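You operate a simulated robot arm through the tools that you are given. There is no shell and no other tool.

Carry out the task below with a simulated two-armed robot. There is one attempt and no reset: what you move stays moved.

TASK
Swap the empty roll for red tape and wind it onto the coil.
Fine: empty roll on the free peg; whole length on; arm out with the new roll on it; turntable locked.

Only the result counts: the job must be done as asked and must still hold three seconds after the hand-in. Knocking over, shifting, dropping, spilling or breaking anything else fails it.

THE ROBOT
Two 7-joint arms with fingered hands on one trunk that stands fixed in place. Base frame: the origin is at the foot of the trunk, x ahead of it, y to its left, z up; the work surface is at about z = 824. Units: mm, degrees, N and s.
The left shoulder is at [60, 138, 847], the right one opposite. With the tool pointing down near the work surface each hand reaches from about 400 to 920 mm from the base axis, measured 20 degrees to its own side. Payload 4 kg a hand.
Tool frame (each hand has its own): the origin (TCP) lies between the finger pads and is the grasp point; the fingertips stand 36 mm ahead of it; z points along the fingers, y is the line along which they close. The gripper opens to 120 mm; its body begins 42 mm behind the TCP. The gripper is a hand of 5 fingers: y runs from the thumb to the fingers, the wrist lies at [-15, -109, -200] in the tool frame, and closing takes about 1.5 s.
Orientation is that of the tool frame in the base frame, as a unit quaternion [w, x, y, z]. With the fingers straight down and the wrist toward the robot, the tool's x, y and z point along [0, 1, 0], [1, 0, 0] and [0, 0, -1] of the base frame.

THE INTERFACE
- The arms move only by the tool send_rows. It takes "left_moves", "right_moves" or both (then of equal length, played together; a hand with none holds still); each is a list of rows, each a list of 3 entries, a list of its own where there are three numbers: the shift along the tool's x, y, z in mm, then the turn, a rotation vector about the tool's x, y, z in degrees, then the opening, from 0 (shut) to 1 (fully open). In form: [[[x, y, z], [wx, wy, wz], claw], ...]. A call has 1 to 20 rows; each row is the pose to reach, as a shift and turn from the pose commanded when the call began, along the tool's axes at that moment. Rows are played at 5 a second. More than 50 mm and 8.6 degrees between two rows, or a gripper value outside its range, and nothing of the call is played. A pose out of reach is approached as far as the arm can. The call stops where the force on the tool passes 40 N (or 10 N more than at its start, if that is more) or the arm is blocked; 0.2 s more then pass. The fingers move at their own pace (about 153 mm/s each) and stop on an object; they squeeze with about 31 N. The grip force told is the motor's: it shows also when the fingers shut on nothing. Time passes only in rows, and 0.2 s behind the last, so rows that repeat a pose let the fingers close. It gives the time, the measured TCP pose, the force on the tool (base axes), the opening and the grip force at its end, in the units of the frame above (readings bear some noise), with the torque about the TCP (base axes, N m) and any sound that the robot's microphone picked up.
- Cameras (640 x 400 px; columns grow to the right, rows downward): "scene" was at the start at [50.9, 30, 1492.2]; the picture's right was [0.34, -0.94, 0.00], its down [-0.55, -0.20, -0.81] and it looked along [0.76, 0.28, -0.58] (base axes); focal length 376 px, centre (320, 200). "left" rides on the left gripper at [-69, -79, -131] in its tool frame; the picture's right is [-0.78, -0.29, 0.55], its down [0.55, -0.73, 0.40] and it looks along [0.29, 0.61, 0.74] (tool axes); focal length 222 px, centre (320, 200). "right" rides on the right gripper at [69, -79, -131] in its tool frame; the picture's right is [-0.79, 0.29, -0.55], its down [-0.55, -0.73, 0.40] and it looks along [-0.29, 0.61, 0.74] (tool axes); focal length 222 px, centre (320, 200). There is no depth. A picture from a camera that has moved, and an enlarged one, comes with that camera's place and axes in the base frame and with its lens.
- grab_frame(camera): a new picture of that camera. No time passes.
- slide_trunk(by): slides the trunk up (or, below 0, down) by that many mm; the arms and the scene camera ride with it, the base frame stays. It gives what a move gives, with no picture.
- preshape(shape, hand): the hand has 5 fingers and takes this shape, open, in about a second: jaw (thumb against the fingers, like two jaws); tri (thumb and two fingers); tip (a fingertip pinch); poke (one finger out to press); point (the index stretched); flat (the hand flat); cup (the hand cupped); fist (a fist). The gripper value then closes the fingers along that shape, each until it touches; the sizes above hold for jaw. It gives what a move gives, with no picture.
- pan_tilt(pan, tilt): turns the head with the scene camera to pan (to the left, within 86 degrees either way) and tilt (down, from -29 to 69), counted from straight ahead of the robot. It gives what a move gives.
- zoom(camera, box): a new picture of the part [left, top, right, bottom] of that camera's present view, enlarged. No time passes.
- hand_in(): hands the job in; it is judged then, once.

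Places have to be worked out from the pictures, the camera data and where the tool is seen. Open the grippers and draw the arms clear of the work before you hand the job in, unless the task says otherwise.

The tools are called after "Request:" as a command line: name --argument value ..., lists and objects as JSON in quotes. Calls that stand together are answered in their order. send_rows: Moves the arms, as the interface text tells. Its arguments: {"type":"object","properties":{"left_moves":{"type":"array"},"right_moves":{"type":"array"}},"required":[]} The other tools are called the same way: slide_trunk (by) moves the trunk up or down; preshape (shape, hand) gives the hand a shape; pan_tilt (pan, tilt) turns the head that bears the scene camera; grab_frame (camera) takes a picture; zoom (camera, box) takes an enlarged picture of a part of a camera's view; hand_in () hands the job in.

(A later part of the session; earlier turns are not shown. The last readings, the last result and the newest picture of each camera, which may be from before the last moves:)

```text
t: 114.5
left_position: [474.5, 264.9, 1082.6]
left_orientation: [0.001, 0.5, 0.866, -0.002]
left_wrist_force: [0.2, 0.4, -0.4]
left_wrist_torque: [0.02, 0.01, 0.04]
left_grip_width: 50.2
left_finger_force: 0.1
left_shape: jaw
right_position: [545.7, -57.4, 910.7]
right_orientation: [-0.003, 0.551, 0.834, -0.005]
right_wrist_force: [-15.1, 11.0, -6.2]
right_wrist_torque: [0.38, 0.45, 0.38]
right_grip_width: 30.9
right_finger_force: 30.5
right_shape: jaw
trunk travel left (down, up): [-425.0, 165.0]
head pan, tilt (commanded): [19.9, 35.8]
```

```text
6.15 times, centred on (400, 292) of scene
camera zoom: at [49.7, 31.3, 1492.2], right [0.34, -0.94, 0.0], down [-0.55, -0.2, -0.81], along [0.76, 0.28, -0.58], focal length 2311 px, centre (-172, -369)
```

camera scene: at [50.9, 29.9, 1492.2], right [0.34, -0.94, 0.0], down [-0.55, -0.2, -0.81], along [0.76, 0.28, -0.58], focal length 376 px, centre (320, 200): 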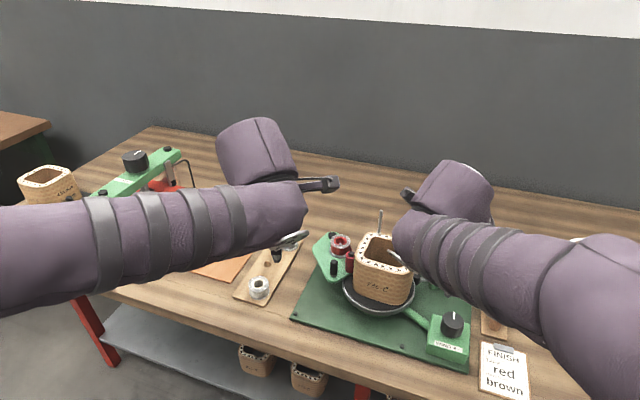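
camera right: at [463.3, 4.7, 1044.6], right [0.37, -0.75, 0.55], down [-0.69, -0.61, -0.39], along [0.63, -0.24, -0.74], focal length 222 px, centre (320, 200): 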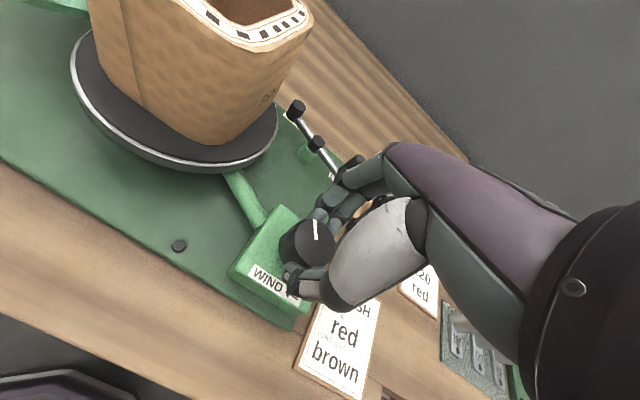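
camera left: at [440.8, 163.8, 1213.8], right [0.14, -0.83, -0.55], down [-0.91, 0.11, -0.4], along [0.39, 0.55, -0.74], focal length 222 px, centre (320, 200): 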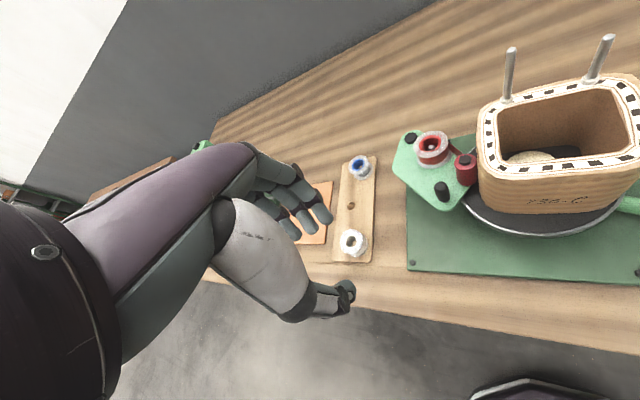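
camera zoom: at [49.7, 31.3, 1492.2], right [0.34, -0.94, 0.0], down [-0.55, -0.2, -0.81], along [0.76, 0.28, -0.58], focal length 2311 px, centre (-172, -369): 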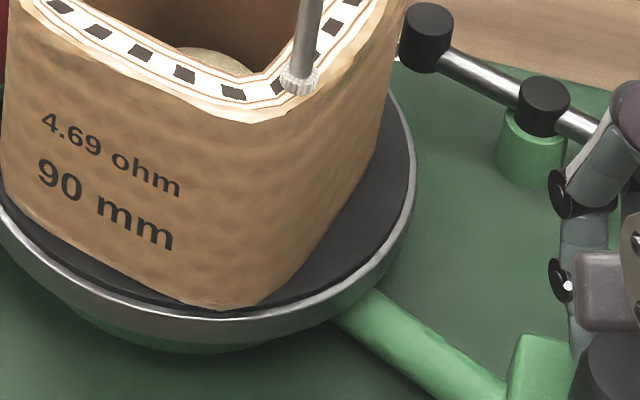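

The tape that winds clockwise would appear on the far side first, where I can't see it, and the extra drag that way could be tape tension. I'll continue clockwise for a longer stroke and then look at the coil again.

Request:
send_rows --right_moves '[[[0.4, 0.2, 0.7], [0, 0, 6], 0], [[0.8, 0.5, 1.4], [0, 0, 12], 0], [[1.3, 0.7, 2], [0, 0, 18], 0], [[1.7, 1, 2], [0, 0, 24], 0], [[2, 1.4, 2], [0, 0, 30], 0], [[2.3, 1.8, 2], [0, 0, 36], 0], [[2.6, 2.2, 2], [0, 0, 42], 0], [[2.9, 2.6, 2], [0, 0, 48], 0], [[3, 3.1, 2], [0, 0, 54], 0], [[3.1, 3.6, 2], [0, 0, 60], 0], [[3.2, 4.1, 2], [0, 0, 66], 0], [[3.3, 4.7, 2], [0, 0, 72], 0], [[3.3, 4.7, 2], [0, 0, 72], 0]]'

Request:
zoom --camera "scene" --box '[310, 200, 480, 340]'

Request:
zoom --camera "left" --box '[380, 30, 640, 240]'

Request:
zoom --camera "right" --box '[200, 150, 380, 310]'

```text
t: 117.3
left_position: [474.2, 262.4, 1083.9]
left_orientation: [0.0, 0.5, 0.866, 0.001]
left_wrist_force: [0.5, 0.5, -0.1]
left_wrist_torque: [-0.01, 0.01, -0.03]
left_grip_width: 50.1
left_finger_force: 0.0
left_shape: jaw
right_position: [549.3, -57.1, 908.6]
right_orientation: [0.001, 0.937, 0.349, -0.008]
right_wrist_force: [-9.8, -15.5, -7.7]
right_wrist_torque: [-0.28, -0.06, 0.29]
right_grip_width: 23.6
right_finger_force: 31.2
right_shape: jaw
trunk travel left (down, up): [-425.0, 165.0]
head pan, tilt (commanded): [19.9, 35.8]
```

```text
2.86 times, centred on (395, 270) of scene
camera zoom: at [50.3, 28.3, 1492.2], right [0.34, -0.94, 0.0], down [-0.55, -0.2, -0.81], along [0.76, 0.28, -0.58], focal length 1073 px, centre (106, 0)
```

zoom: 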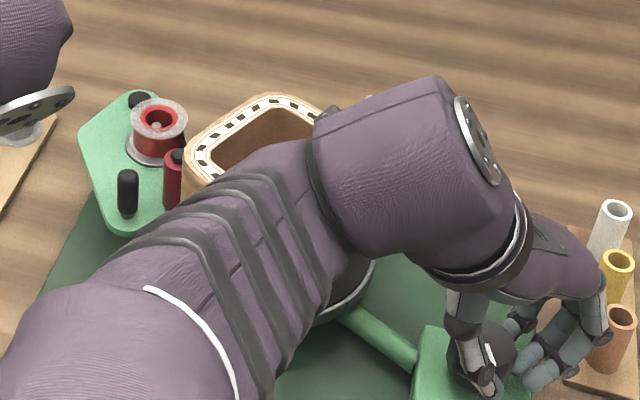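

```text
1.90 times, centred on (510, 135) of left
camera zoom: at [440.3, 162.2, 1214.0], right [0.14, -0.82, -0.55], down [-0.91, 0.11, -0.4], along [0.39, 0.56, -0.74], focal length 423 px, centre (-42, 324)
```

zoom: 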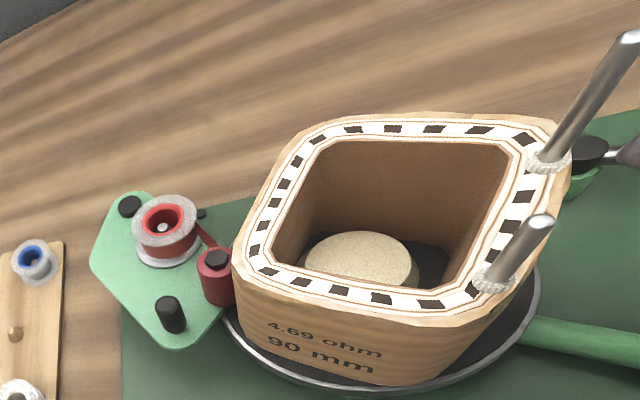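

```text
2.50 times, centred on (290, 230) of right
camera zoom: at [552.9, 50.1, 1038.7], right [-0.4, -0.73, 0.56], down [-0.9, 0.19, -0.39], along [0.17, -0.66, -0.73], focal length 555 px, centre (395, 125)
```

zoom: 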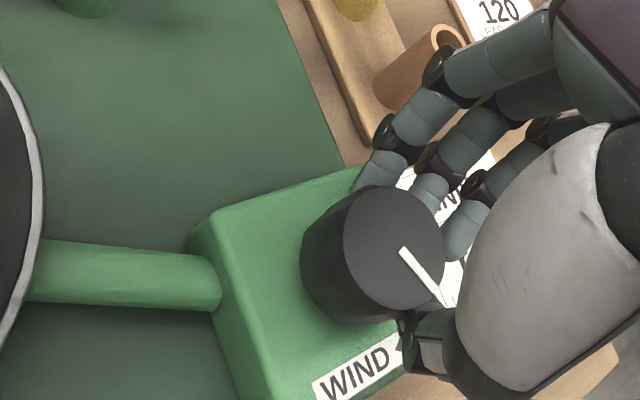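

Clockwise jams as the corner wedges against the leading roller and my grip slipped, so counterclockwise is the proper direction. I'll open, re-centre over the knob and regrip for counterclockwise strokes.

Request:
send_rows --right_moves '[[[0, 0, 0], [0, 0, 0], 0.35], [[0, 0, 0], [0, 0, 0], 0.45], [[0, 0, 0], [0, 0, 0], 0.54], [[0, 0, -5], [0, 0, 0], 0.54], [[0, 0, -38], [0, 0, 0], 0.54], [[0, 0, -38], [0, 0, 0], 0.54]]'

Request:
zoom --camera "right" --box '[180, 140, 380, 320]'

Request:
zoom --camera "left" --box '[380, 30, 640, 240]'

Request:
grab_frame --camera "scene"

```text
t: 118.7
left_position: [474.7, 264.1, 1081.5]
left_orientation: [0.0, 0.5, 0.866, -0.001]
left_wrist_force: [0.4, 0.6, -0.4]
left_wrist_torque: [0.04, 0.05, 0.04]
left_grip_width: 50.2
left_finger_force: 0.1
left_shape: jaw
right_position: [550.4, -53.6, 945.7]
right_orientation: [0.002, 0.936, 0.351, -0.006]
right_wrist_force: [0.8, -1.0, -0.3]
right_wrist_torque: [0.04, 0.0, 0.03]
right_grip_width: 64.5
right_finger_force: 0.0
right_shape: jaw
trunk travel left (down, up): [-425.0, 165.0]
head pan, tilt (commanded): [19.9, 35.8]
```

```text
2.22 times, centred on (280, 230) of right
camera zoom: at [553.1, 53.5, 1076.5], right [-0.39, -0.73, 0.56], down [-0.9, 0.19, -0.39], along [0.18, -0.66, -0.73], focal length 494 px, centre (409, 133)
```

zoom: 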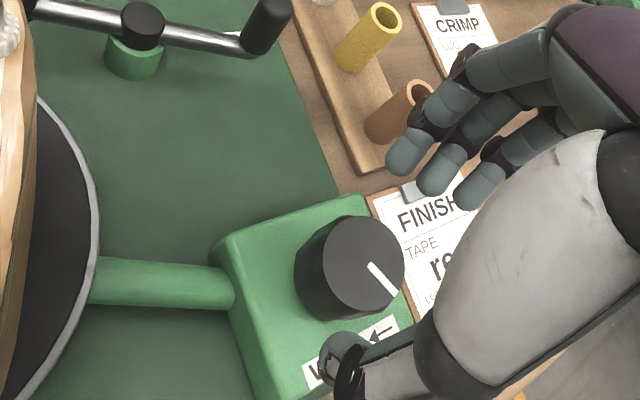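

```text
1.90 times, centred on (510, 135) of left
camera zoom: at [440.7, 163.8, 1213.8], right [0.14, -0.83, -0.55], down [-0.91, 0.11, -0.4], along [0.39, 0.55, -0.74], focal length 423 px, centre (-42, 324)
```

zoom: 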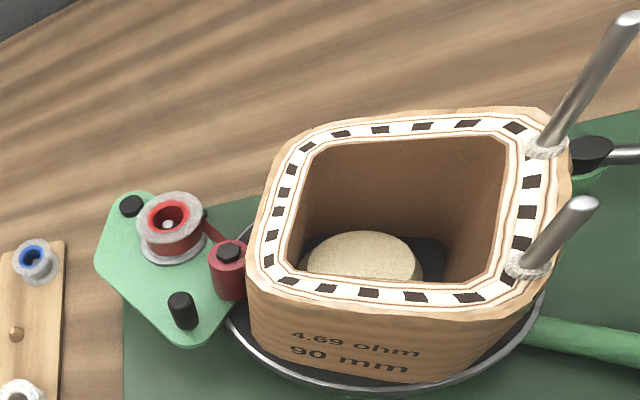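

```text
taken
camera scene: at [50.9, 29.9, 1492.2], right [0.34, -0.94, 0.0], down [-0.55, -0.2, -0.81], along [0.76, 0.28, -0.58], focal length 376 px, centre (320, 200)
```

scene: 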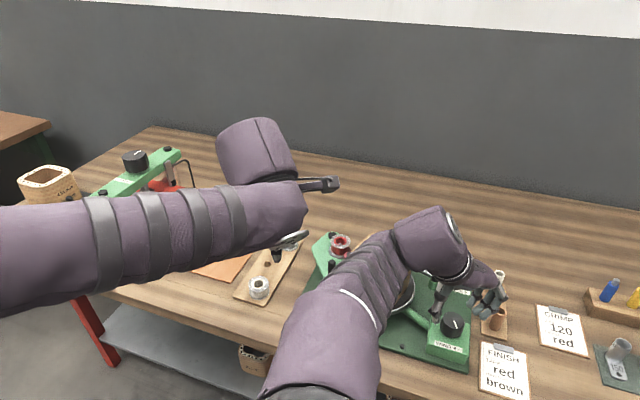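

I'll descend again re-centred over the knob and grip it.

Request:
send_rows --right_moves '[[[-2.2, -1.8, 0], [0, 0, 0], 0.54], [[-2.2, -1.8, 18], [0, 0, 0], 0.54], [[-2.2, -1.8, 36], [0, 0, 0], 0.54], [[-2.2, -1.8, 36], [0, 0, 0], 0.46], [[-2.2, -1.8, 36], [0, 0, 0], 0.38], [[-2.2, -1.8, 36], [0, 0, 0], 0.3], [[-2.2, -1.8, 36], [0, 0, 0], 0.15], [[-2.2, -1.8, 36], [0, 0, 0], 0], [[-2.2, -1.8, 36], [0, 0, 0], 0], [[-2.2, -1.8, 36], [0, 0, 0], 0]]'

Request:
zoom --camera "right" --box '[200, 150, 380, 310]'

Request:
zoom --camera "left" --box '[425, 115, 495, 175]'

```text
t: 120.9
left_position: [475.8, 264.6, 1081.8]
left_orientation: [0.0, 0.5, 0.866, 0.0]
left_wrist_force: [-0.1, 0.5, -0.2]
left_wrist_torque: [0.02, 0.0, 0.01]
left_grip_width: 49.9
left_finger_force: 0.0
left_shape: jaw
right_position: [546.4, -52.6, 910.0]
right_orientation: [0.002, 0.937, 0.351, -0.007]
right_wrist_force: [-3.8, 3.3, -3.1]
right_wrist_torque: [0.07, 0.07, 0.01]
right_grip_width: 32.4
right_finger_force: 30.6
right_shape: jaw
trunk travel left (down, up): [-425.0, 165.0]
head pan, tilt (commanded): [19.9, 35.8]
```

```text
2.50 times, centred on (290, 230) of right
camera zoom: at [549.0, 53.1, 1041.7], right [-0.39, -0.73, 0.56], down [-0.9, 0.19, -0.39], along [0.18, -0.66, -0.73], focal length 555 px, centre (395, 125)
```

zoom: 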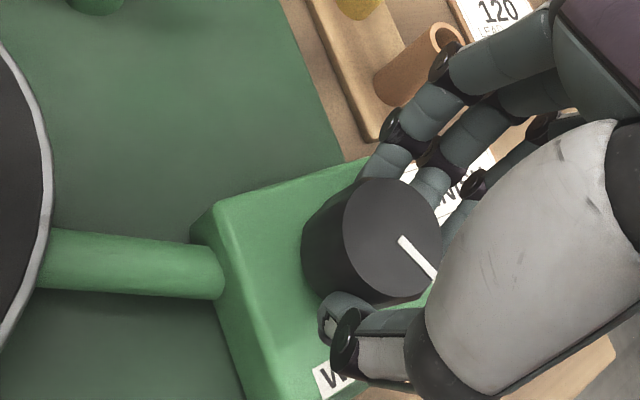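

```text
6.67 times, centred on (460, 145) of left
camera zoom: at [440.6, 164.2, 1213.8], right [0.14, -0.83, -0.55], down [-0.91, 0.11, -0.4], along [0.39, 0.55, -0.74], focal length 1481 px, centre (-613, 567)
```

zoom: 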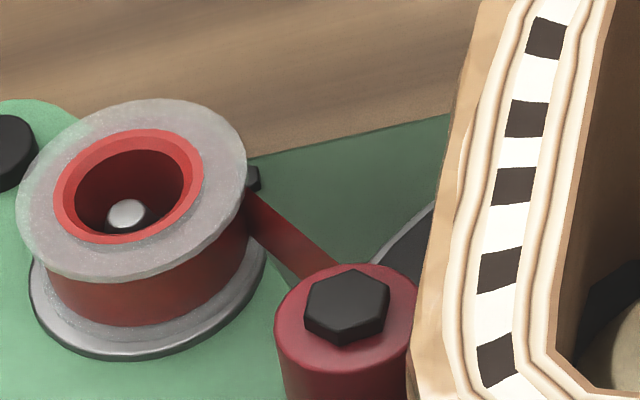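

Gripped well. I'll make the long counterclockwise stroke of 133° again.

Request:
send_rows --right_moves '[[[-0.6, 0.1, 0], [0, 0, -7], 0], [[-1.1, 0.3, 0], [0, 0, -14], 0], [[-1.7, 0.6, 0], [0, 0, -21], 0], [[-2.2, 0.9, 0], [0, 0, -28], 0], [[-2.6, 1.3, 0], [0, 0, -35], 0], [[-3, 1.8, 0], [0, 0, -42], 0], [[-3.4, 2.3, 0], [0, 0, -49], 0], [[-3.7, 2.8, 0], [0, 0, -56], 0], [[-3.9, 3.3, 0], [0, 0, -63], 0], [[-4, 3.9, 0], [0, 0, -70], 0], [[-4.1, 4.5, 0], [0, 0, -77], 0], [[-4.1, 5.1, 0], [0, 0, -84], 0], [[-4, 5.7, 0], [0, 0, -91], 0], [[-3.9, 6.3, 0], [0, 0, -98], 0], [[-3.7, 6.8, 0], [0, 0, -105], 0], [[-3.4, 7.4, 0], [0, 0, -112], 0], [[-3.1, 7.9, 0], [0, 0, -119], 0], [[-2.7, 8.3, 0], [0, 0, -126], 0], [[-2.2, 8.7, 0], [0, 0, -133], 0], [[-2.2, 8.7, 0], [0, 0, -133], 0]]'

Request:
zoom --camera "scene" --box '[310, 200, 480, 340]'

Request:
zoom --camera "left" --box '[425, 115, 495, 175]'

Request:
zoom --camera "right" --box '[200, 150, 380, 310]'

```text
t: 125.1
left_position: [474.6, 264.1, 1081.7]
left_orientation: [0.0, 0.5, 0.866, 0.0]
left_wrist_force: [-0.1, -0.9, -0.3]
left_wrist_torque: [-0.01, 0.0, -0.02]
left_grip_width: 50.2
left_finger_force: 0.1
left_shape: jaw
right_position: [552.3, -60.8, 910.3]
right_orientation: [-0.007, 0.05, 0.999, -0.003]
right_wrist_force: [-0.7, 5.8, 1.6]
right_wrist_torque: [0.47, -0.09, -0.03]
right_grip_width: 31.5
right_finger_force: 31.4
right_shape: jaw
trunk travel left (down, up): [-425.0, 165.0]
head pan, tilt (commanded): [19.9, 35.8]
```

```text
2.86 times, centred on (395, 270) of scene
camera zoom: at [50.7, 30.5, 1492.2], right [0.34, -0.94, 0.0], down [-0.55, -0.2, -0.81], along [0.76, 0.28, -0.58], focal length 1073 px, centre (106, 0)
```

zoom: 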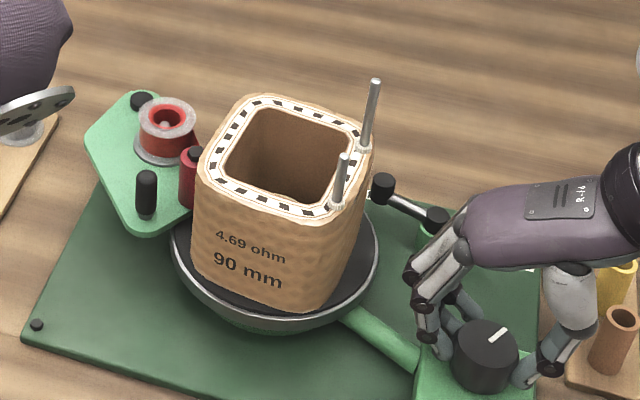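

```text
6.67 times, centred on (460, 145) of left
camera zoom: at [440.5, 164.4, 1213.8], right [0.14, -0.83, -0.55], down [-0.91, 0.11, -0.4], along [0.39, 0.55, -0.74], focal length 1481 px, centre (-613, 567)
```

zoom: 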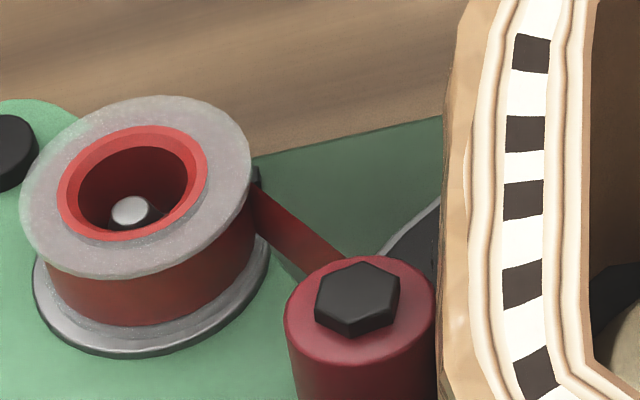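

```text
2.50 times, centred on (290, 230) of right
camera zoom: at [476.8, -131.7, 1044.5], right [0.82, 0.21, 0.54], down [0.47, -0.79, -0.4], along [0.34, 0.58, -0.74], focal length 555 px, centre (395, 125)
```

zoom: 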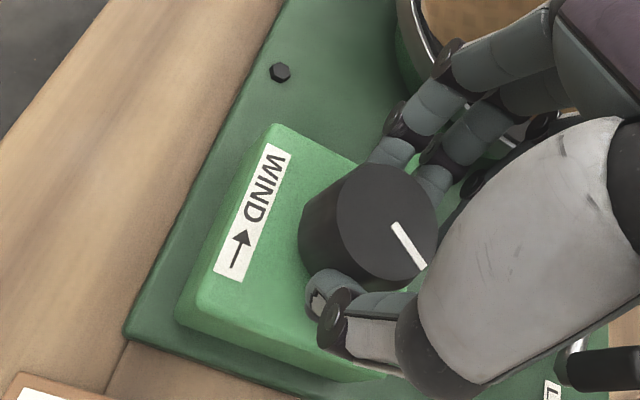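

Counterclockwise still leaves the roll unchanged. If my short clockwise motion did lay tape, it would be on the 736-C face, so I'll turn 20° more to bring that face round to the front and look.

Request:
send_rows --right_moves '[[[-0.3, 0.1, 0], [0, 0, -5], 0], [[-0.6, 0.2, 0], [0, 0, -10], 0], [[-1, 0.3, 0], [0, 0, -15], 0], [[-1.3, 0.4, 0], [0, 0, -20], 0], [[-1.3, 0.4, 0], [0, 0, -20], 0]]'

Request:
zoom --camera "scene" --box '[310, 200, 480, 340]'

Request:
zoom --camera "left" --box '[380, 30, 640, 240]'

```text
t: 126.3
left_position: [475.2, 264.5, 1081.6]
left_orientation: [0.001, 0.5, 0.866, 0.0]
left_wrist_force: [0.1, -0.7, 0.2]
left_wrist_torque: [-0.04, 0.02, 0.01]
left_grip_width: 50.2
left_finger_force: 0.1
left_shape: jaw
right_position: [553.1, -61.0, 911.2]
right_orientation: [-0.006, -0.122, 0.992, -0.002]
right_wrist_force: [2.1, 10.7, 1.4]
right_wrist_torque: [0.63, -0.16, -0.31]
right_grip_width: 31.4
right_finger_force: 31.3
right_shape: jaw
trunk travel left (down, up): [-425.0, 165.0]
head pan, tilt (commanded): [19.9, 35.8]
```

```text
2.86 times, centred on (395, 270) of scene
camera zoom: at [51.3, 31.1, 1492.2], right [0.34, -0.94, 0.0], down [-0.55, -0.2, -0.81], along [0.76, 0.28, -0.59], focal length 1073 px, centre (106, 0)
```

zoom: 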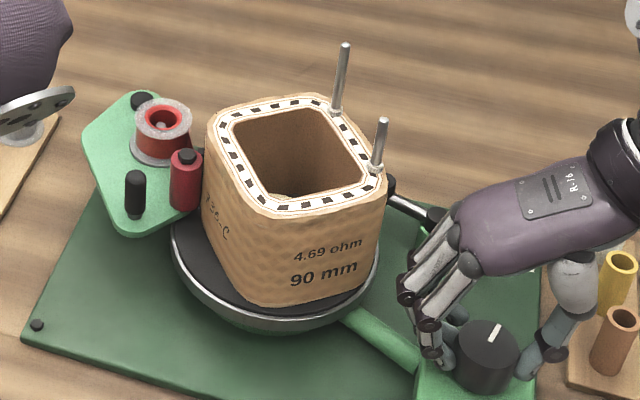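

```text
1.90 times, centred on (510, 135) of left
camera zoom: at [441.0, 164.8, 1213.6], right [0.14, -0.83, -0.55], down [-0.91, 0.11, -0.4], along [0.39, 0.55, -0.74], focal length 423 px, centre (-42, 324)
```

zoom: 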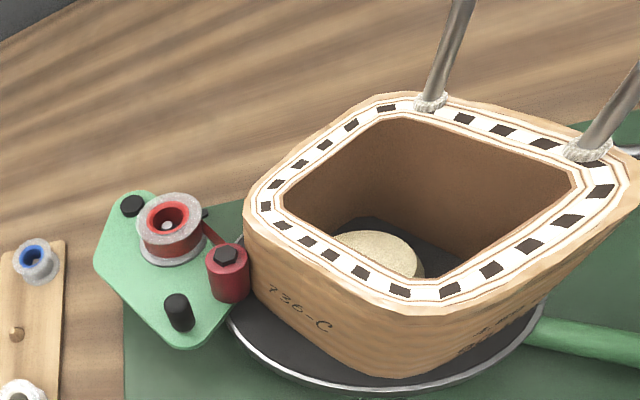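

The tape strip runs tangent to the coil side of the roller, which confirms counterclockwise as the winding direction. It may simply need more turns before it shows, so I'll open around the knob without lifting, rotate back, and keep winding.

Request:
send_rows --right_moves '[[[0, 0, 0], [0, 0, 0], 0.38], [[0, 0, 0], [0, 0, 0], 0.48], [[0, 0, 0], [0, 0, 0], 0.56], [[0.7, -0.1, 0], [0, 0, 8.2], 0.56], [[1.3, -0.1, 0], [0, 0, 16.4], 0.56], [[2, 0, 0], [0, 0, 24.5], 0.56], [[2.6, 0.2, 0], [0, 0, 32.7], 0.56], [[3.3, 0.5, 0], [0, 0, 40.9], 0.56], [[3.8, 0.8, 0], [0, 0, 49], 0.56], [[4.3, 1.3, 0], [0, 0, 57.2], 0.56], [[4.8, 1.8, 0], [0, 0, 65.4], 0.56], [[5.1, 2.3, 0], [0, 0, 73.6], 0.56], [[5.4, 3, 0], [0, 0, 81.8], 0.56], [[5.6, 3.6, 0], [0, 0, 90], 0.56], [[5.7, 4.3, 0], [0, 0, 98.1], 0.56], [[5.7, 4.9, 0], [0, 0, 106.3], 0.56], [[5.6, 5.6, 0], [0, 0, 114.5], 0.56], [[5.4, 6.2, 0], [0, 0, 122.7], 0.56], [[5.1, 6.9, 0], [0, 0, 130.8], 0.56], [[4.8, 7.4, 0], [0, 0, 139], 0.56]]'

Request:
zoom --camera "right" --box '[200, 150, 380, 310]'

Request:
zoom --camera "left" --box '[380, 30, 640, 240]'

```text
t: 130.5
left_position: [476.5, 264.1, 1081.5]
left_orientation: [0.001, 0.5, 0.866, 0.0]
left_wrist_force: [-1.2, -0.2, 0.6]
left_wrist_torque: [0.0, -0.02, 0.01]
left_grip_width: 50.2
left_finger_force: 0.1
left_shape: jaw
right_position: [545.8, -54.9, 912.2]
right_orientation: [0.001, 0.887, 0.461, -0.005]
right_wrist_force: [0.2, 0.3, -0.2]
right_wrist_torque: [-0.02, 0.03, 0.0]
right_grip_width: 67.0
right_finger_force: 0.1
right_shape: jaw
trunk travel left (down, up): [-425.0, 165.0]
head pan, tilt (commanded): [19.9, 35.8]
```

```text
2.50 times, centred on (290, 230) of right
camera zoom: at [524.0, 48.5, 1042.7], right [-0.21, -0.81, 0.55], down [-0.92, -0.03, -0.39], along [0.33, -0.59, -0.74], focal length 555 px, centre (395, 125)
```

zoom: 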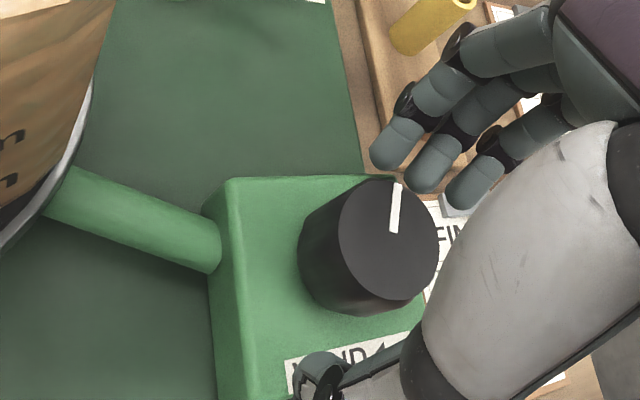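

```text
1.90 times, centred on (510, 135) of left
camera zoom: at [440.8, 164.1, 1213.7], right [0.14, -0.83, -0.55], down [-0.91, 0.11, -0.4], along [0.39, 0.55, -0.74], focal length 423 px, centre (-42, 324)
```

zoom: 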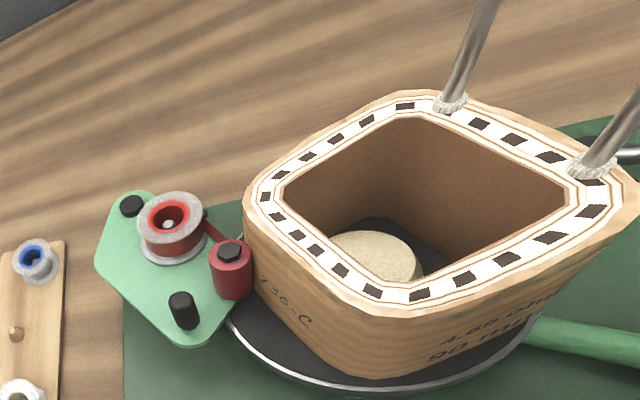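

That worked without disturbing the knob. I'll close and do another counterclockwise stroke.

Request:
send_rows --right_moves '[[[0, 0, 0.5], [0, 0, 0], 0.46], [[0, 0, 1], [0, 0, 0], 0.36], [[0, 0, 1], [0, 0, 0], 0.2], [[0, 0, 1], [0, 0, 0], 0], [[0, 0, 1], [0, 0, 0], 0], [[0, 0, 1], [0, 0, 0], 0], [[-0.7, 0.1, 1], [0, 0, -8], 0], [[-1.3, 0.4, 1], [0, 0, -16], 0], [[-1.9, 0.7, 1], [0, 0, -24], 0], [[-2.5, 1.1, 1], [0, 0, -32], 0], [[-3, 1.5, 1], [0, 0, -40], 0], [[-3.4, 2, 1], [0, 0, -48], 0], [[-3.7, 2.6, 1], [0, 0, -56], 0], [[-4, 3.2, 1], [0, 0, -64], 0], [[-4.2, 3.9, 1], [0, 0, -72], 0], [[-4.2, 4.6, 1], [0, 0, -80], 0], [[-4.2, 5.2, 1], [0, 0, -88], 0], [[-4.1, 5.9, 1], [0, 0, -96], 0], [[-3.9, 6.5, 1], [0, 0, -104], 0], [[-3.6, 7.2, 1], [0, 0, -112], 0]]'

Request:
zoom --camera "scene" --box '[310, 200, 480, 340]'

Request:
zoom --camera "left" --box '[425, 115, 495, 175]'

Request:
zoom --camera "right" --box '[200, 150, 380, 310]'

```text
t: 134.7
left_position: [477.4, 263.7, 1080.9]
left_orientation: [-0.002, 0.5, 0.866, 0.0]
left_wrist_force: [-0.6, -0.5, 0.3]
left_wrist_torque: [-0.01, 0.0, 0.03]
left_grip_width: 50.2
left_finger_force: 0.1
left_shape: jaw
right_position: [555.6, -64.1, 908.4]
right_orientation: [-0.002, 0.114, 0.993, -0.003]
right_wrist_force: [29.8, -2.5, -10.1]
right_wrist_torque: [0.02, -1.4, -1.23]
right_grip_width: 25.7
right_finger_force: 31.0
right_shape: jaw
trunk travel left (down, up): [-425.0, 165.0]
head pan, tilt (commanded): [19.9, 35.8]
```

```text
2.86 times, centred on (395, 270) of scene
camera zoom: at [54.6, 29.5, 1492.0], right [0.34, -0.94, 0.0], down [-0.55, -0.2, -0.81], along [0.76, 0.28, -0.59], focal length 1073 px, centre (106, 0)
```

zoom: 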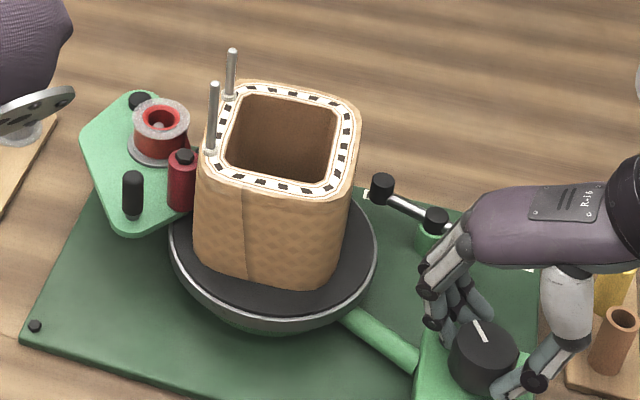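

```text
6.67 times, centred on (460, 145) of left
camera zoom: at [443.8, 163.5, 1212.7], right [0.14, -0.82, -0.55], down [-0.91, 0.11, -0.4], along [0.39, 0.55, -0.74], focal length 1481 px, centre (-613, 567)
```

zoom: 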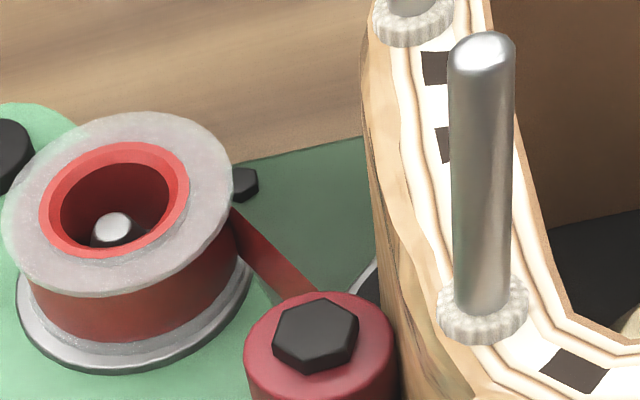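

```text
2.50 times, centred on (290, 230) of right
camera zoom: at [471.5, -124.1, 1041.3], right [0.83, 0.11, 0.54], down [0.37, -0.84, -0.39], along [0.42, 0.53, -0.74], focal length 555 px, centre (395, 125)
```

zoom: 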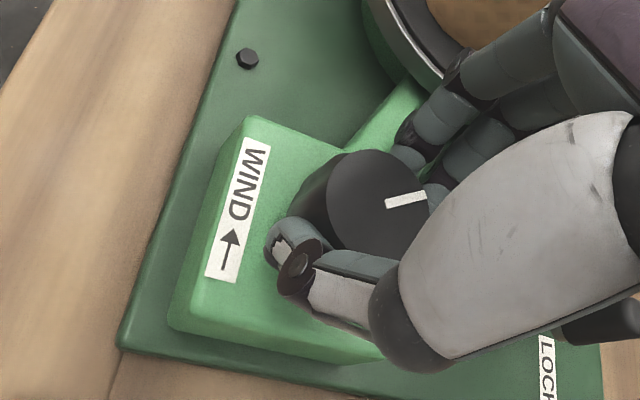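

This time the knob stopped after about 41° and my hand slid off-centre with over 1 Nm, so it has met a stop. I'll open the hand and look at everything before doing more.

Request:
send_rows --right_moves '[[[0, 0, 0], [0, 0, 0], 0.3], [[0, 0, 0], [0, 0, 0], 0.45], [[0, 0, 0], [0, 0, 0], 0.56], [[0, 0, 0], [0, 0, 0], 0.56], [[0, 0, -35], [0, 0, 0], 0.56], [[0, 0, -50], [0, 0, 0], 0.56]]'

Request:
grab_frame --camera "scene"

Request:
zoom --camera "scene" --box '[310, 200, 480, 340]'

Request:
zoom --camera "left" --box '[380, 30, 640, 240]'

Request:
zoom --camera "right" --box '[180, 120, 400, 320]'

```text
t: 136.1
left_position: [475.4, 262.8, 1081.7]
left_orientation: [0.0, 0.5, 0.866, 0.0]
left_wrist_force: [0.7, -0.1, 0.2]
left_wrist_torque: [-0.02, 0.02, 0.02]
left_grip_width: 49.9
left_finger_force: 0.0
left_shape: jaw
right_position: [550.1, -64.7, 959.3]
right_orientation: [-0.005, 0.113, 0.994, -0.004]
right_wrist_force: [-0.7, -0.5, 0.6]
right_wrist_torque: [0.03, 0.0, -0.01]
right_grip_width: 66.9
right_finger_force: 0.0
right_shape: jaw
trunk travel left (down, up): [-425.0, 165.0]
head pan, tilt (commanded): [19.9, 35.8]
```

```text
taken
camera scene: at [50.9, 29.9, 1492.2], right [0.34, -0.94, 0.0], down [-0.55, -0.2, -0.81], along [0.76, 0.28, -0.58], focal length 376 px, centre (320, 200)
```

scene: 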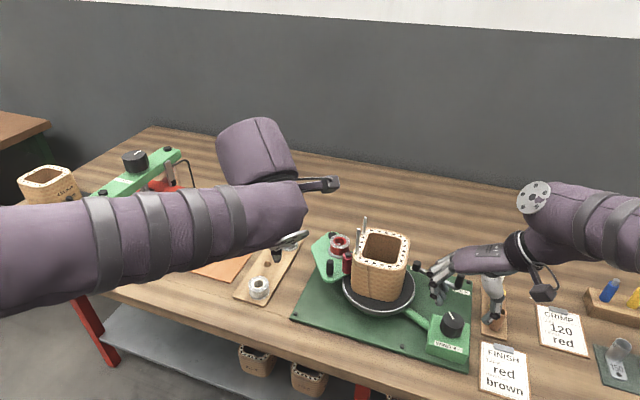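

```text
2.86 times, centred on (395, 270) of scene
camera zoom: at [50.9, 29.9, 1492.2], right [0.34, -0.94, 0.0], down [-0.55, -0.2, -0.81], along [0.76, 0.28, -0.58], focal length 1073 px, centre (106, 0)
```

zoom: 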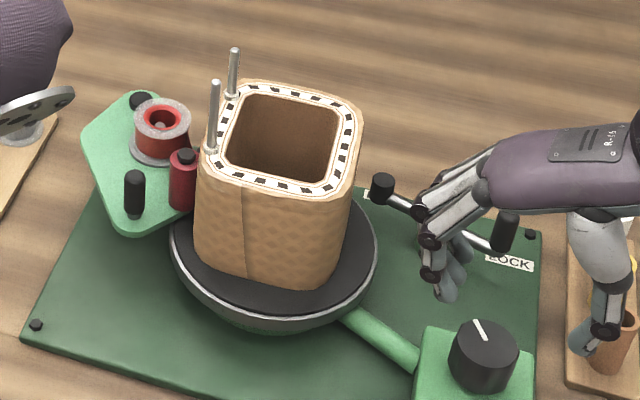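

```text
1.90 times, centred on (510, 135) of left
camera zoom: at [440.7, 163.8, 1213.8], right [0.14, -0.83, -0.55], down [-0.91, 0.11, -0.4], along [0.39, 0.55, -0.74], focal length 423 px, centre (-42, 324)
```

zoom: 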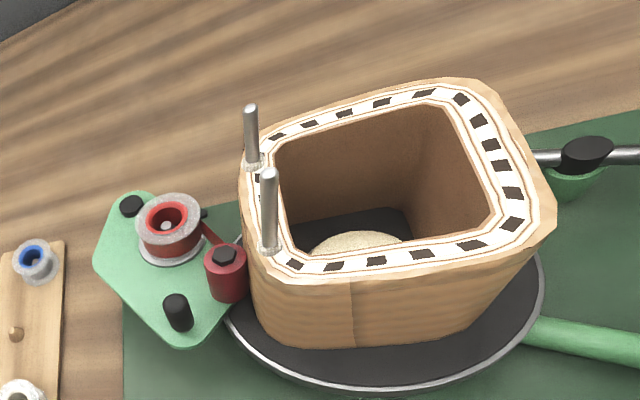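

```text
2.00 times, centred on (290, 220) of right
camera zoom: at [468.3, -124.3, 1092.3], right [0.84, 0.11, 0.54], down [0.37, -0.84, -0.4], along [0.41, 0.53, -0.75], focal length 444 px, centre (380, 160)
```

zoom: 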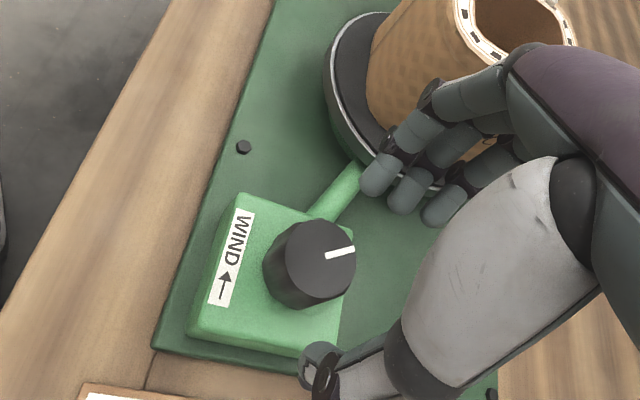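

The knob is about 390° from where it began and firmly stopped. I'll look very closely at the roller, the coil's side near it, and the roll.

Request:
zoom --camera "scene" --box '[340, 235, 390, 275]'

Request:
zoom --camera "scene" --box '[345, 250, 425, 315]'

Request:
zoom --camera "left" --box '[440, 130, 520, 190]'

```text
10.00 times, centred on (365, 255) of scene
camera zoom: at [50.9, 29.9, 1492.2], right [0.34, -0.94, 0.0], down [-0.55, -0.2, -0.81], along [0.76, 0.28, -0.58], focal length 3756 px, centre (-130, -350)
```

zoom: 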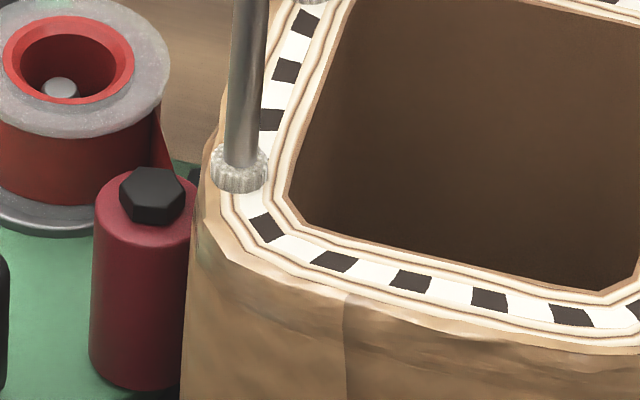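

```text
6.15 times, centred on (385, 282) of scene
camera zoom: at [50.9, 29.9, 1492.2], right [0.34, -0.94, 0.0], down [-0.55, -0.2, -0.81], along [0.76, 0.28, -0.58], focal length 2311 px, centre (-80, -308)
```

zoom: 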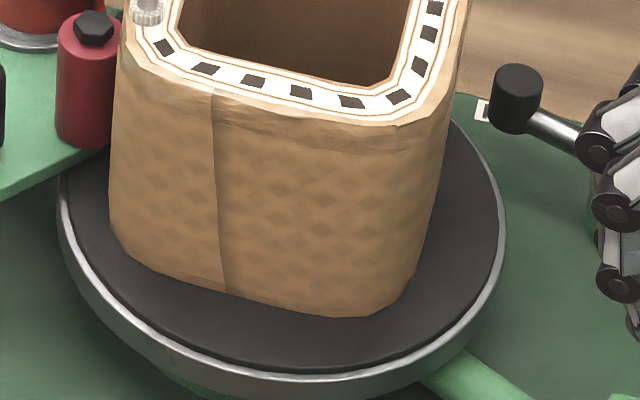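

```text
6.67 times, centred on (480, 160) of left
camera zoom: at [440.7, 163.8, 1213.8], right [0.14, -0.83, -0.55], down [-0.91, 0.11, -0.4], along [0.39, 0.55, -0.74], focal length 1481 px, centre (-747, 467)
```

zoom: 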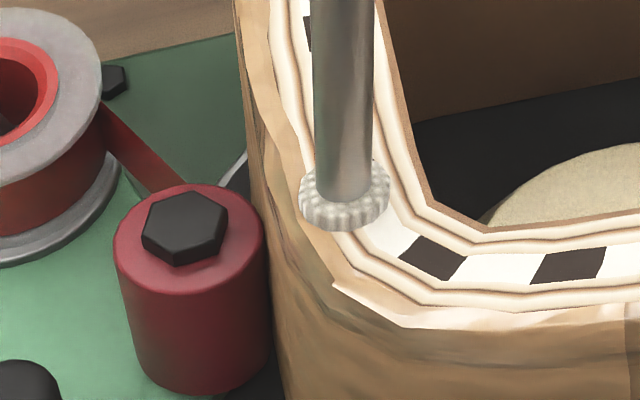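

Neither direction shows tape, so perhaps the tape must be re-stuck and wound the other way (near-side arrow = clockwise). I'll first bring the left hand back above the arm handle at (581.6,196) to swing the arm out and in again.

Request:
send_rows --left_moves '[[[-23, 11, 0], [0, 0, 0], 0.42], [[-46, 22, 0], [0, 0, 0], 0.42], [[-69, 33, 0], [0, 0, 0], 0.42], [[-92, 44, 0], [0, 0, 0], 0.42], [[-114.4, 54, 0], [0, 0, 0], 0.42], [[-114.4, 54, 40], [0, 0, 0], 0.42], [[-114.4, 54, 40], [0, 0, 0], 0.42]]'

Request:
grab_frame --camera "left"

Request:
zoom --camera "left" --box '[280, 120, 480, 300]'

Request:
zoom --camera "right" --box '[200, 0, 480, 160]'

```text
t: 137.7
left_position: [579.4, 191.9, 1042.5]
left_orientation: [-0.001, 0.5, 0.866, 0.0]
left_wrist_force: [-0.4, -0.4, 0.8]
left_wrist_torque: [0.03, -0.03, 0.01]
left_grip_width: 50.2
left_finger_force: 0.0
left_shape: jaw
right_position: [550.4, -63.6, 958.9]
right_orientation: [-0.004, 0.113, 0.994, -0.004]
right_wrist_force: [0.4, 0.5, -0.5]
right_wrist_torque: [0.02, 0.0, 0.01]
right_grip_width: 66.8
right_finger_force: 0.0
right_shape: jaw
trunk travel left (down, up): [-425.0, 165.0]
head pan, tilt (commanded): [19.9, 35.8]
```

```text
taken
camera left: at [544.7, 91.9, 1173.9], right [0.14, -0.83, -0.55], down [-0.91, 0.11, -0.4], along [0.39, 0.55, -0.74], focal length 222 px, centre (320, 200)
```

left: 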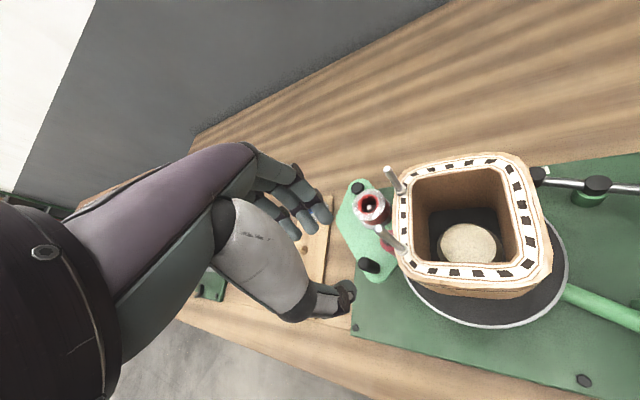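

```text
2.22 times, centred on (380, 210) of left
camera zoom: at [544.7, 91.9, 1173.9], right [0.14, -0.83, -0.55], down [-0.91, 0.11, -0.4], along [0.39, 0.55, -0.74], focal length 494 px, centre (187, 178)
```

zoom: 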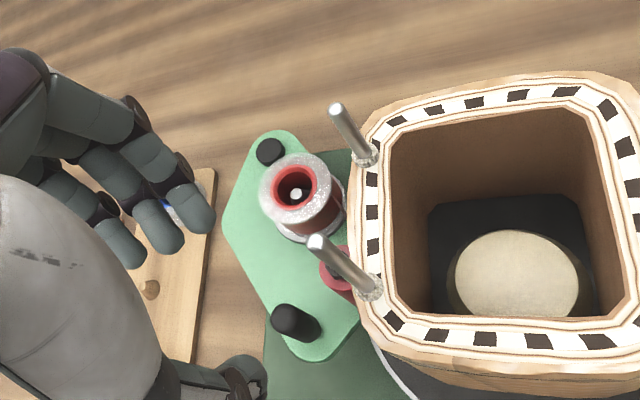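

```text
2.29 times, centred on (340, 80) of right
camera zoom: at [468.3, -124.4, 1092.1], right [0.84, 0.11, 0.54], down [0.37, -0.84, -0.4], along [0.41, 0.53, -0.74], focal length 508 px, centre (274, 474)
```

zoom: 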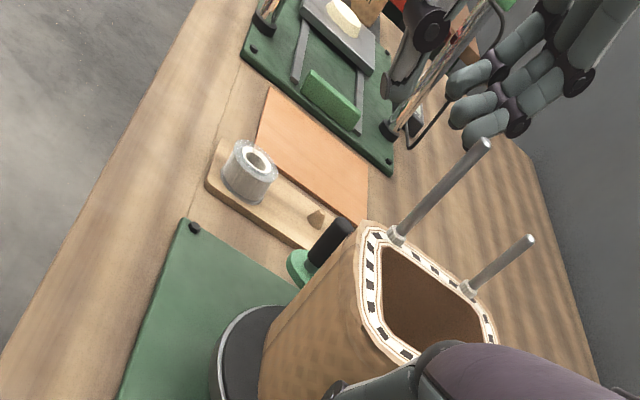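

The tall rod stays about 20 mm clear of the hand by my calculation. I'll descend onto the arm handle and grip it.

Request:
send_rows --left_moves '[[[-1, 1.2, 25], [0, 0, 0], 0.45], [[-1.9, 2.3, 50], [0, 0, 0], 0.45], [[-1.9, 2.3, 75], [0, 0, 0], 0.45], [[-1.9, 2.3, 101], [0, 0, 0], 0.45], [[-1.9, 2.3, 101], [0, 0, 0], 0.45]]'

Request:
zoom --camera "left" --box '[260, 120, 440, 300]'

Request:
zoom --camera "scene" --box '[300, 190, 420, 290]'

```text
t: 138.9
left_position: [581.6, 191.3, 941.1]
left_orientation: [-0.001, 0.5, 0.866, -0.001]
left_wrist_force: [-0.2, -0.1, -0.6]
left_wrist_torque: [-0.02, -0.01, 0.0]
left_grip_width: 53.9
left_finger_force: 0.1
left_shape: jaw
right_position: [552.0, -65.5, 959.5]
right_orientation: [-0.004, 0.113, 0.994, -0.004]
right_wrist_force: [0.1, -0.9, 0.1]
right_wrist_torque: [0.01, -0.01, -0.04]
right_grip_width: 66.8
right_finger_force: 0.1
right_shape: jaw
trunk travel left (down, up): [-425.0, 165.0]
head pan, tilt (commanded): [19.9, 35.8]
```

```text
2.22 times, centred on (350, 210) of left
camera zoom: at [547.7, 90.7, 1071.6], right [0.14, -0.83, -0.55], down [-0.91, 0.11, -0.4], along [0.39, 0.55, -0.74], focal length 494 px, centre (253, 178)
```

zoom: 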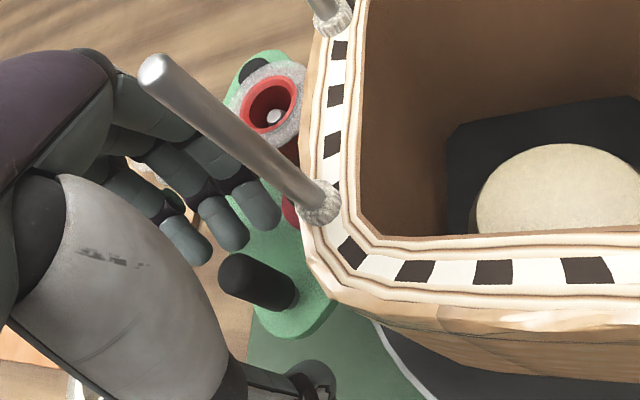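

```text
4.00 times, centred on (360, 240) of scene
camera zoom: at [50.9, 29.9, 1492.2], right [0.34, -0.94, 0.0], down [-0.55, -0.2, -0.81], along [0.76, 0.28, -0.58], focal length 1502 px, centre (160, 40)
```

zoom: 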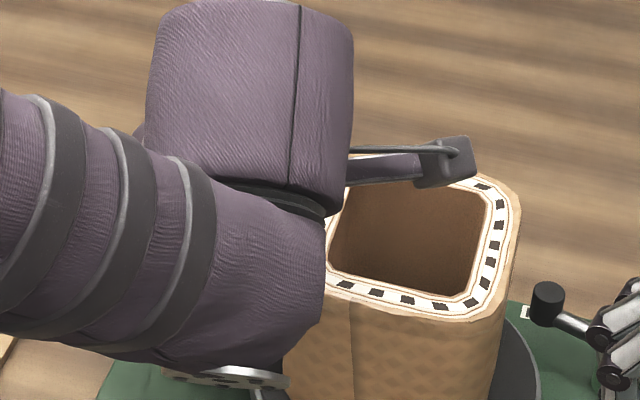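

The handle is between thumb and fingers. I'll close and then swing the arm outward along its arc.

Request:
send_rows --left_moves '[[[0, 0, 0], [0, 0, 0], 0.36], [[0, 0, 0], [0, 0, 0], 0.26], [[0, 0, 0], [0, 0, 0], 0.16], [[0, 0, 0], [0, 0, 0], 0.06], [[0, 0, 0], [0, 0, 0], 0], [[0, 0, 0], [0, 0, 0], 0], [[0, 0, 0], [0, 0, 0], 0]]'

Request:
zoom --camera "left" --box '[260, 120, 440, 300]'

```text
t: 140.5
left_position: [582.1, 189.2, 939.9]
left_orientation: [0.0, 0.5, 0.866, -0.001]
left_wrist_force: [-1.5, -2.4, -1.5]
left_wrist_torque: [-0.05, 0.03, -0.06]
left_grip_width: 4.0
left_finger_force: 31.4
left_shape: jaw
right_position: [550.0, -65.1, 958.5]
right_orientation: [-0.004, 0.114, 0.993, -0.004]
right_wrist_force: [-0.1, -0.6, -0.5]
right_wrist_torque: [0.01, -0.01, -0.01]
right_grip_width: 67.1
right_finger_force: 0.0
right_shape: jaw
trunk travel left (down, up): [-425.0, 165.0]
head pan, tilt (commanded): [19.9, 35.8]
```

```text
2.22 times, centred on (350, 210) of left
camera zoom: at [547.3, 89.8, 1071.5], right [0.14, -0.83, -0.55], down [-0.91, 0.11, -0.4], along [0.39, 0.55, -0.74], focal length 494 px, centre (253, 178)
```

zoom: 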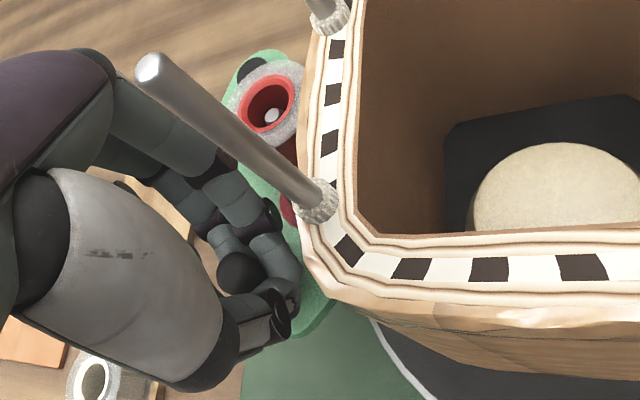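

Gripped. I'll swing the arm fully out along its arc and see what happens to the tape.

Request:
send_rows --left_moves '[[[5.4, 1.3, 0], [0, 0, 0], 0], [[10.5, 2.8, 0], [0, 0, 0], 0], [[15.5, 4.4, 0], [0, 0, 0], 0], [[25.2, 8.5, 0], [0, 0, 0], 0], [[34.5, 13.4, 0], [0, 0, 0], 0], [[43.4, 19, 0], [0, 0, 0], 0], [[51.8, 25.4, 0], [0, 0, 0], 0], [[59.6, 32.6, 0], [0, 0, 0], 0], [[66.7, 40.4, 0], [0, 0, 0], 0], [[73.1, 48.7, 0], [0, 0, 0], 0], [[73.1, 48.7, 0], [0, 0, 0], 0]]'

Request:
grab_frame --camera "left"

Request:
zoom --camera "right" --box '[200, 0, 480, 160]'

Request:
zoom --camera "scene" --box '[270, 190, 470, 340]'

```text
t: 142.9
left_position: [588.1, 275.0, 942.0]
left_orientation: [0.001, 0.502, 0.865, 0.0]
left_wrist_force: [-2.8, -17.6, -5.9]
left_wrist_torque: [-0.49, 0.02, -0.13]
left_grip_width: 3.4
left_finger_force: 31.0
left_shape: jaw
right_position: [551.2, -66.4, 958.8]
right_orientation: [-0.005, 0.113, 0.994, -0.003]
right_wrist_force: [0.1, -0.3, -0.1]
right_wrist_torque: [0.0, 0.0, 0.0]
right_grip_width: 67.0
right_finger_force: 0.0
right_shape: jaw
trunk travel left (down, up): [-425.0, 165.0]
head pan, tilt (commanded): [19.9, 35.8]
```

```text
taken
camera left: at [552.3, 175.2, 1073.5], right [0.14, -0.83, -0.55], down [-0.91, 0.11, -0.4], along [0.39, 0.55, -0.74], focal length 222 px, centre (320, 200)
```

left: 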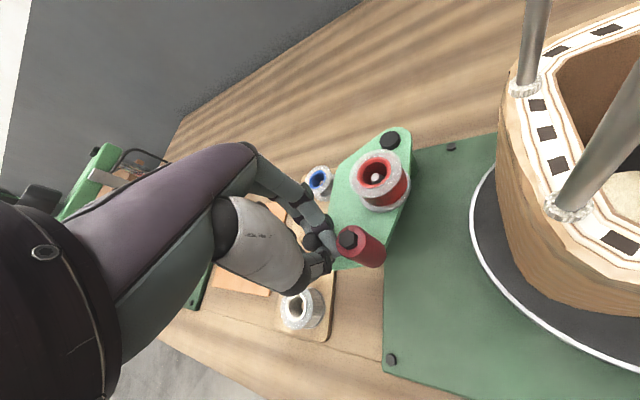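

```text
2.29 times, centred on (340, 80) of right
camera zoom: at [468.1, -126.0, 1091.9], right [0.84, 0.11, 0.54], down [0.37, -0.84, -0.4], along [0.41, 0.53, -0.74], focal length 508 px, centre (274, 474)
```

zoom: 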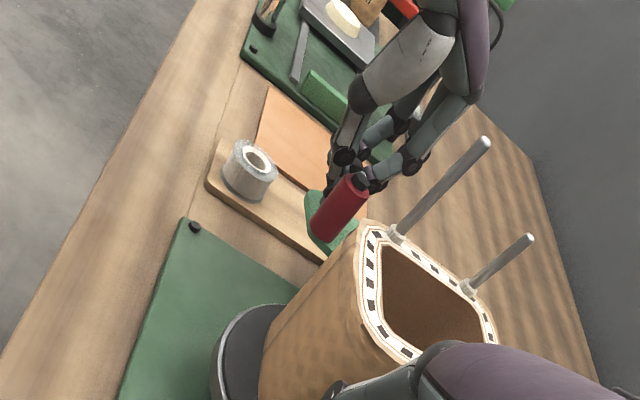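

```text
2.67 times, centred on (370, 265) of scene
camera zoom: at [50.7, 28.0, 1492.2], right [0.34, -0.94, 0.0], down [-0.55, -0.2, -0.81], along [0.76, 0.28, -0.58], focal length 1002 px, centre (187, 27)
```

zoom: 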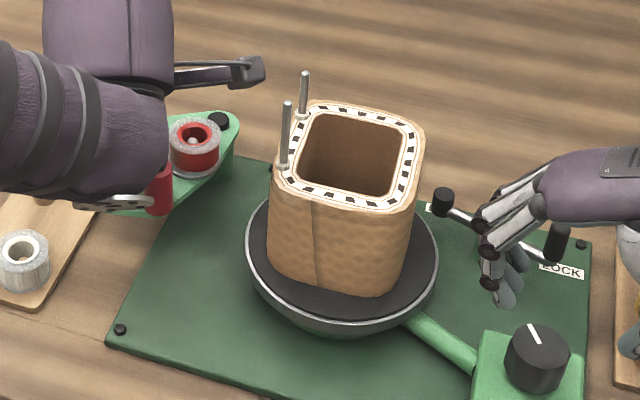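

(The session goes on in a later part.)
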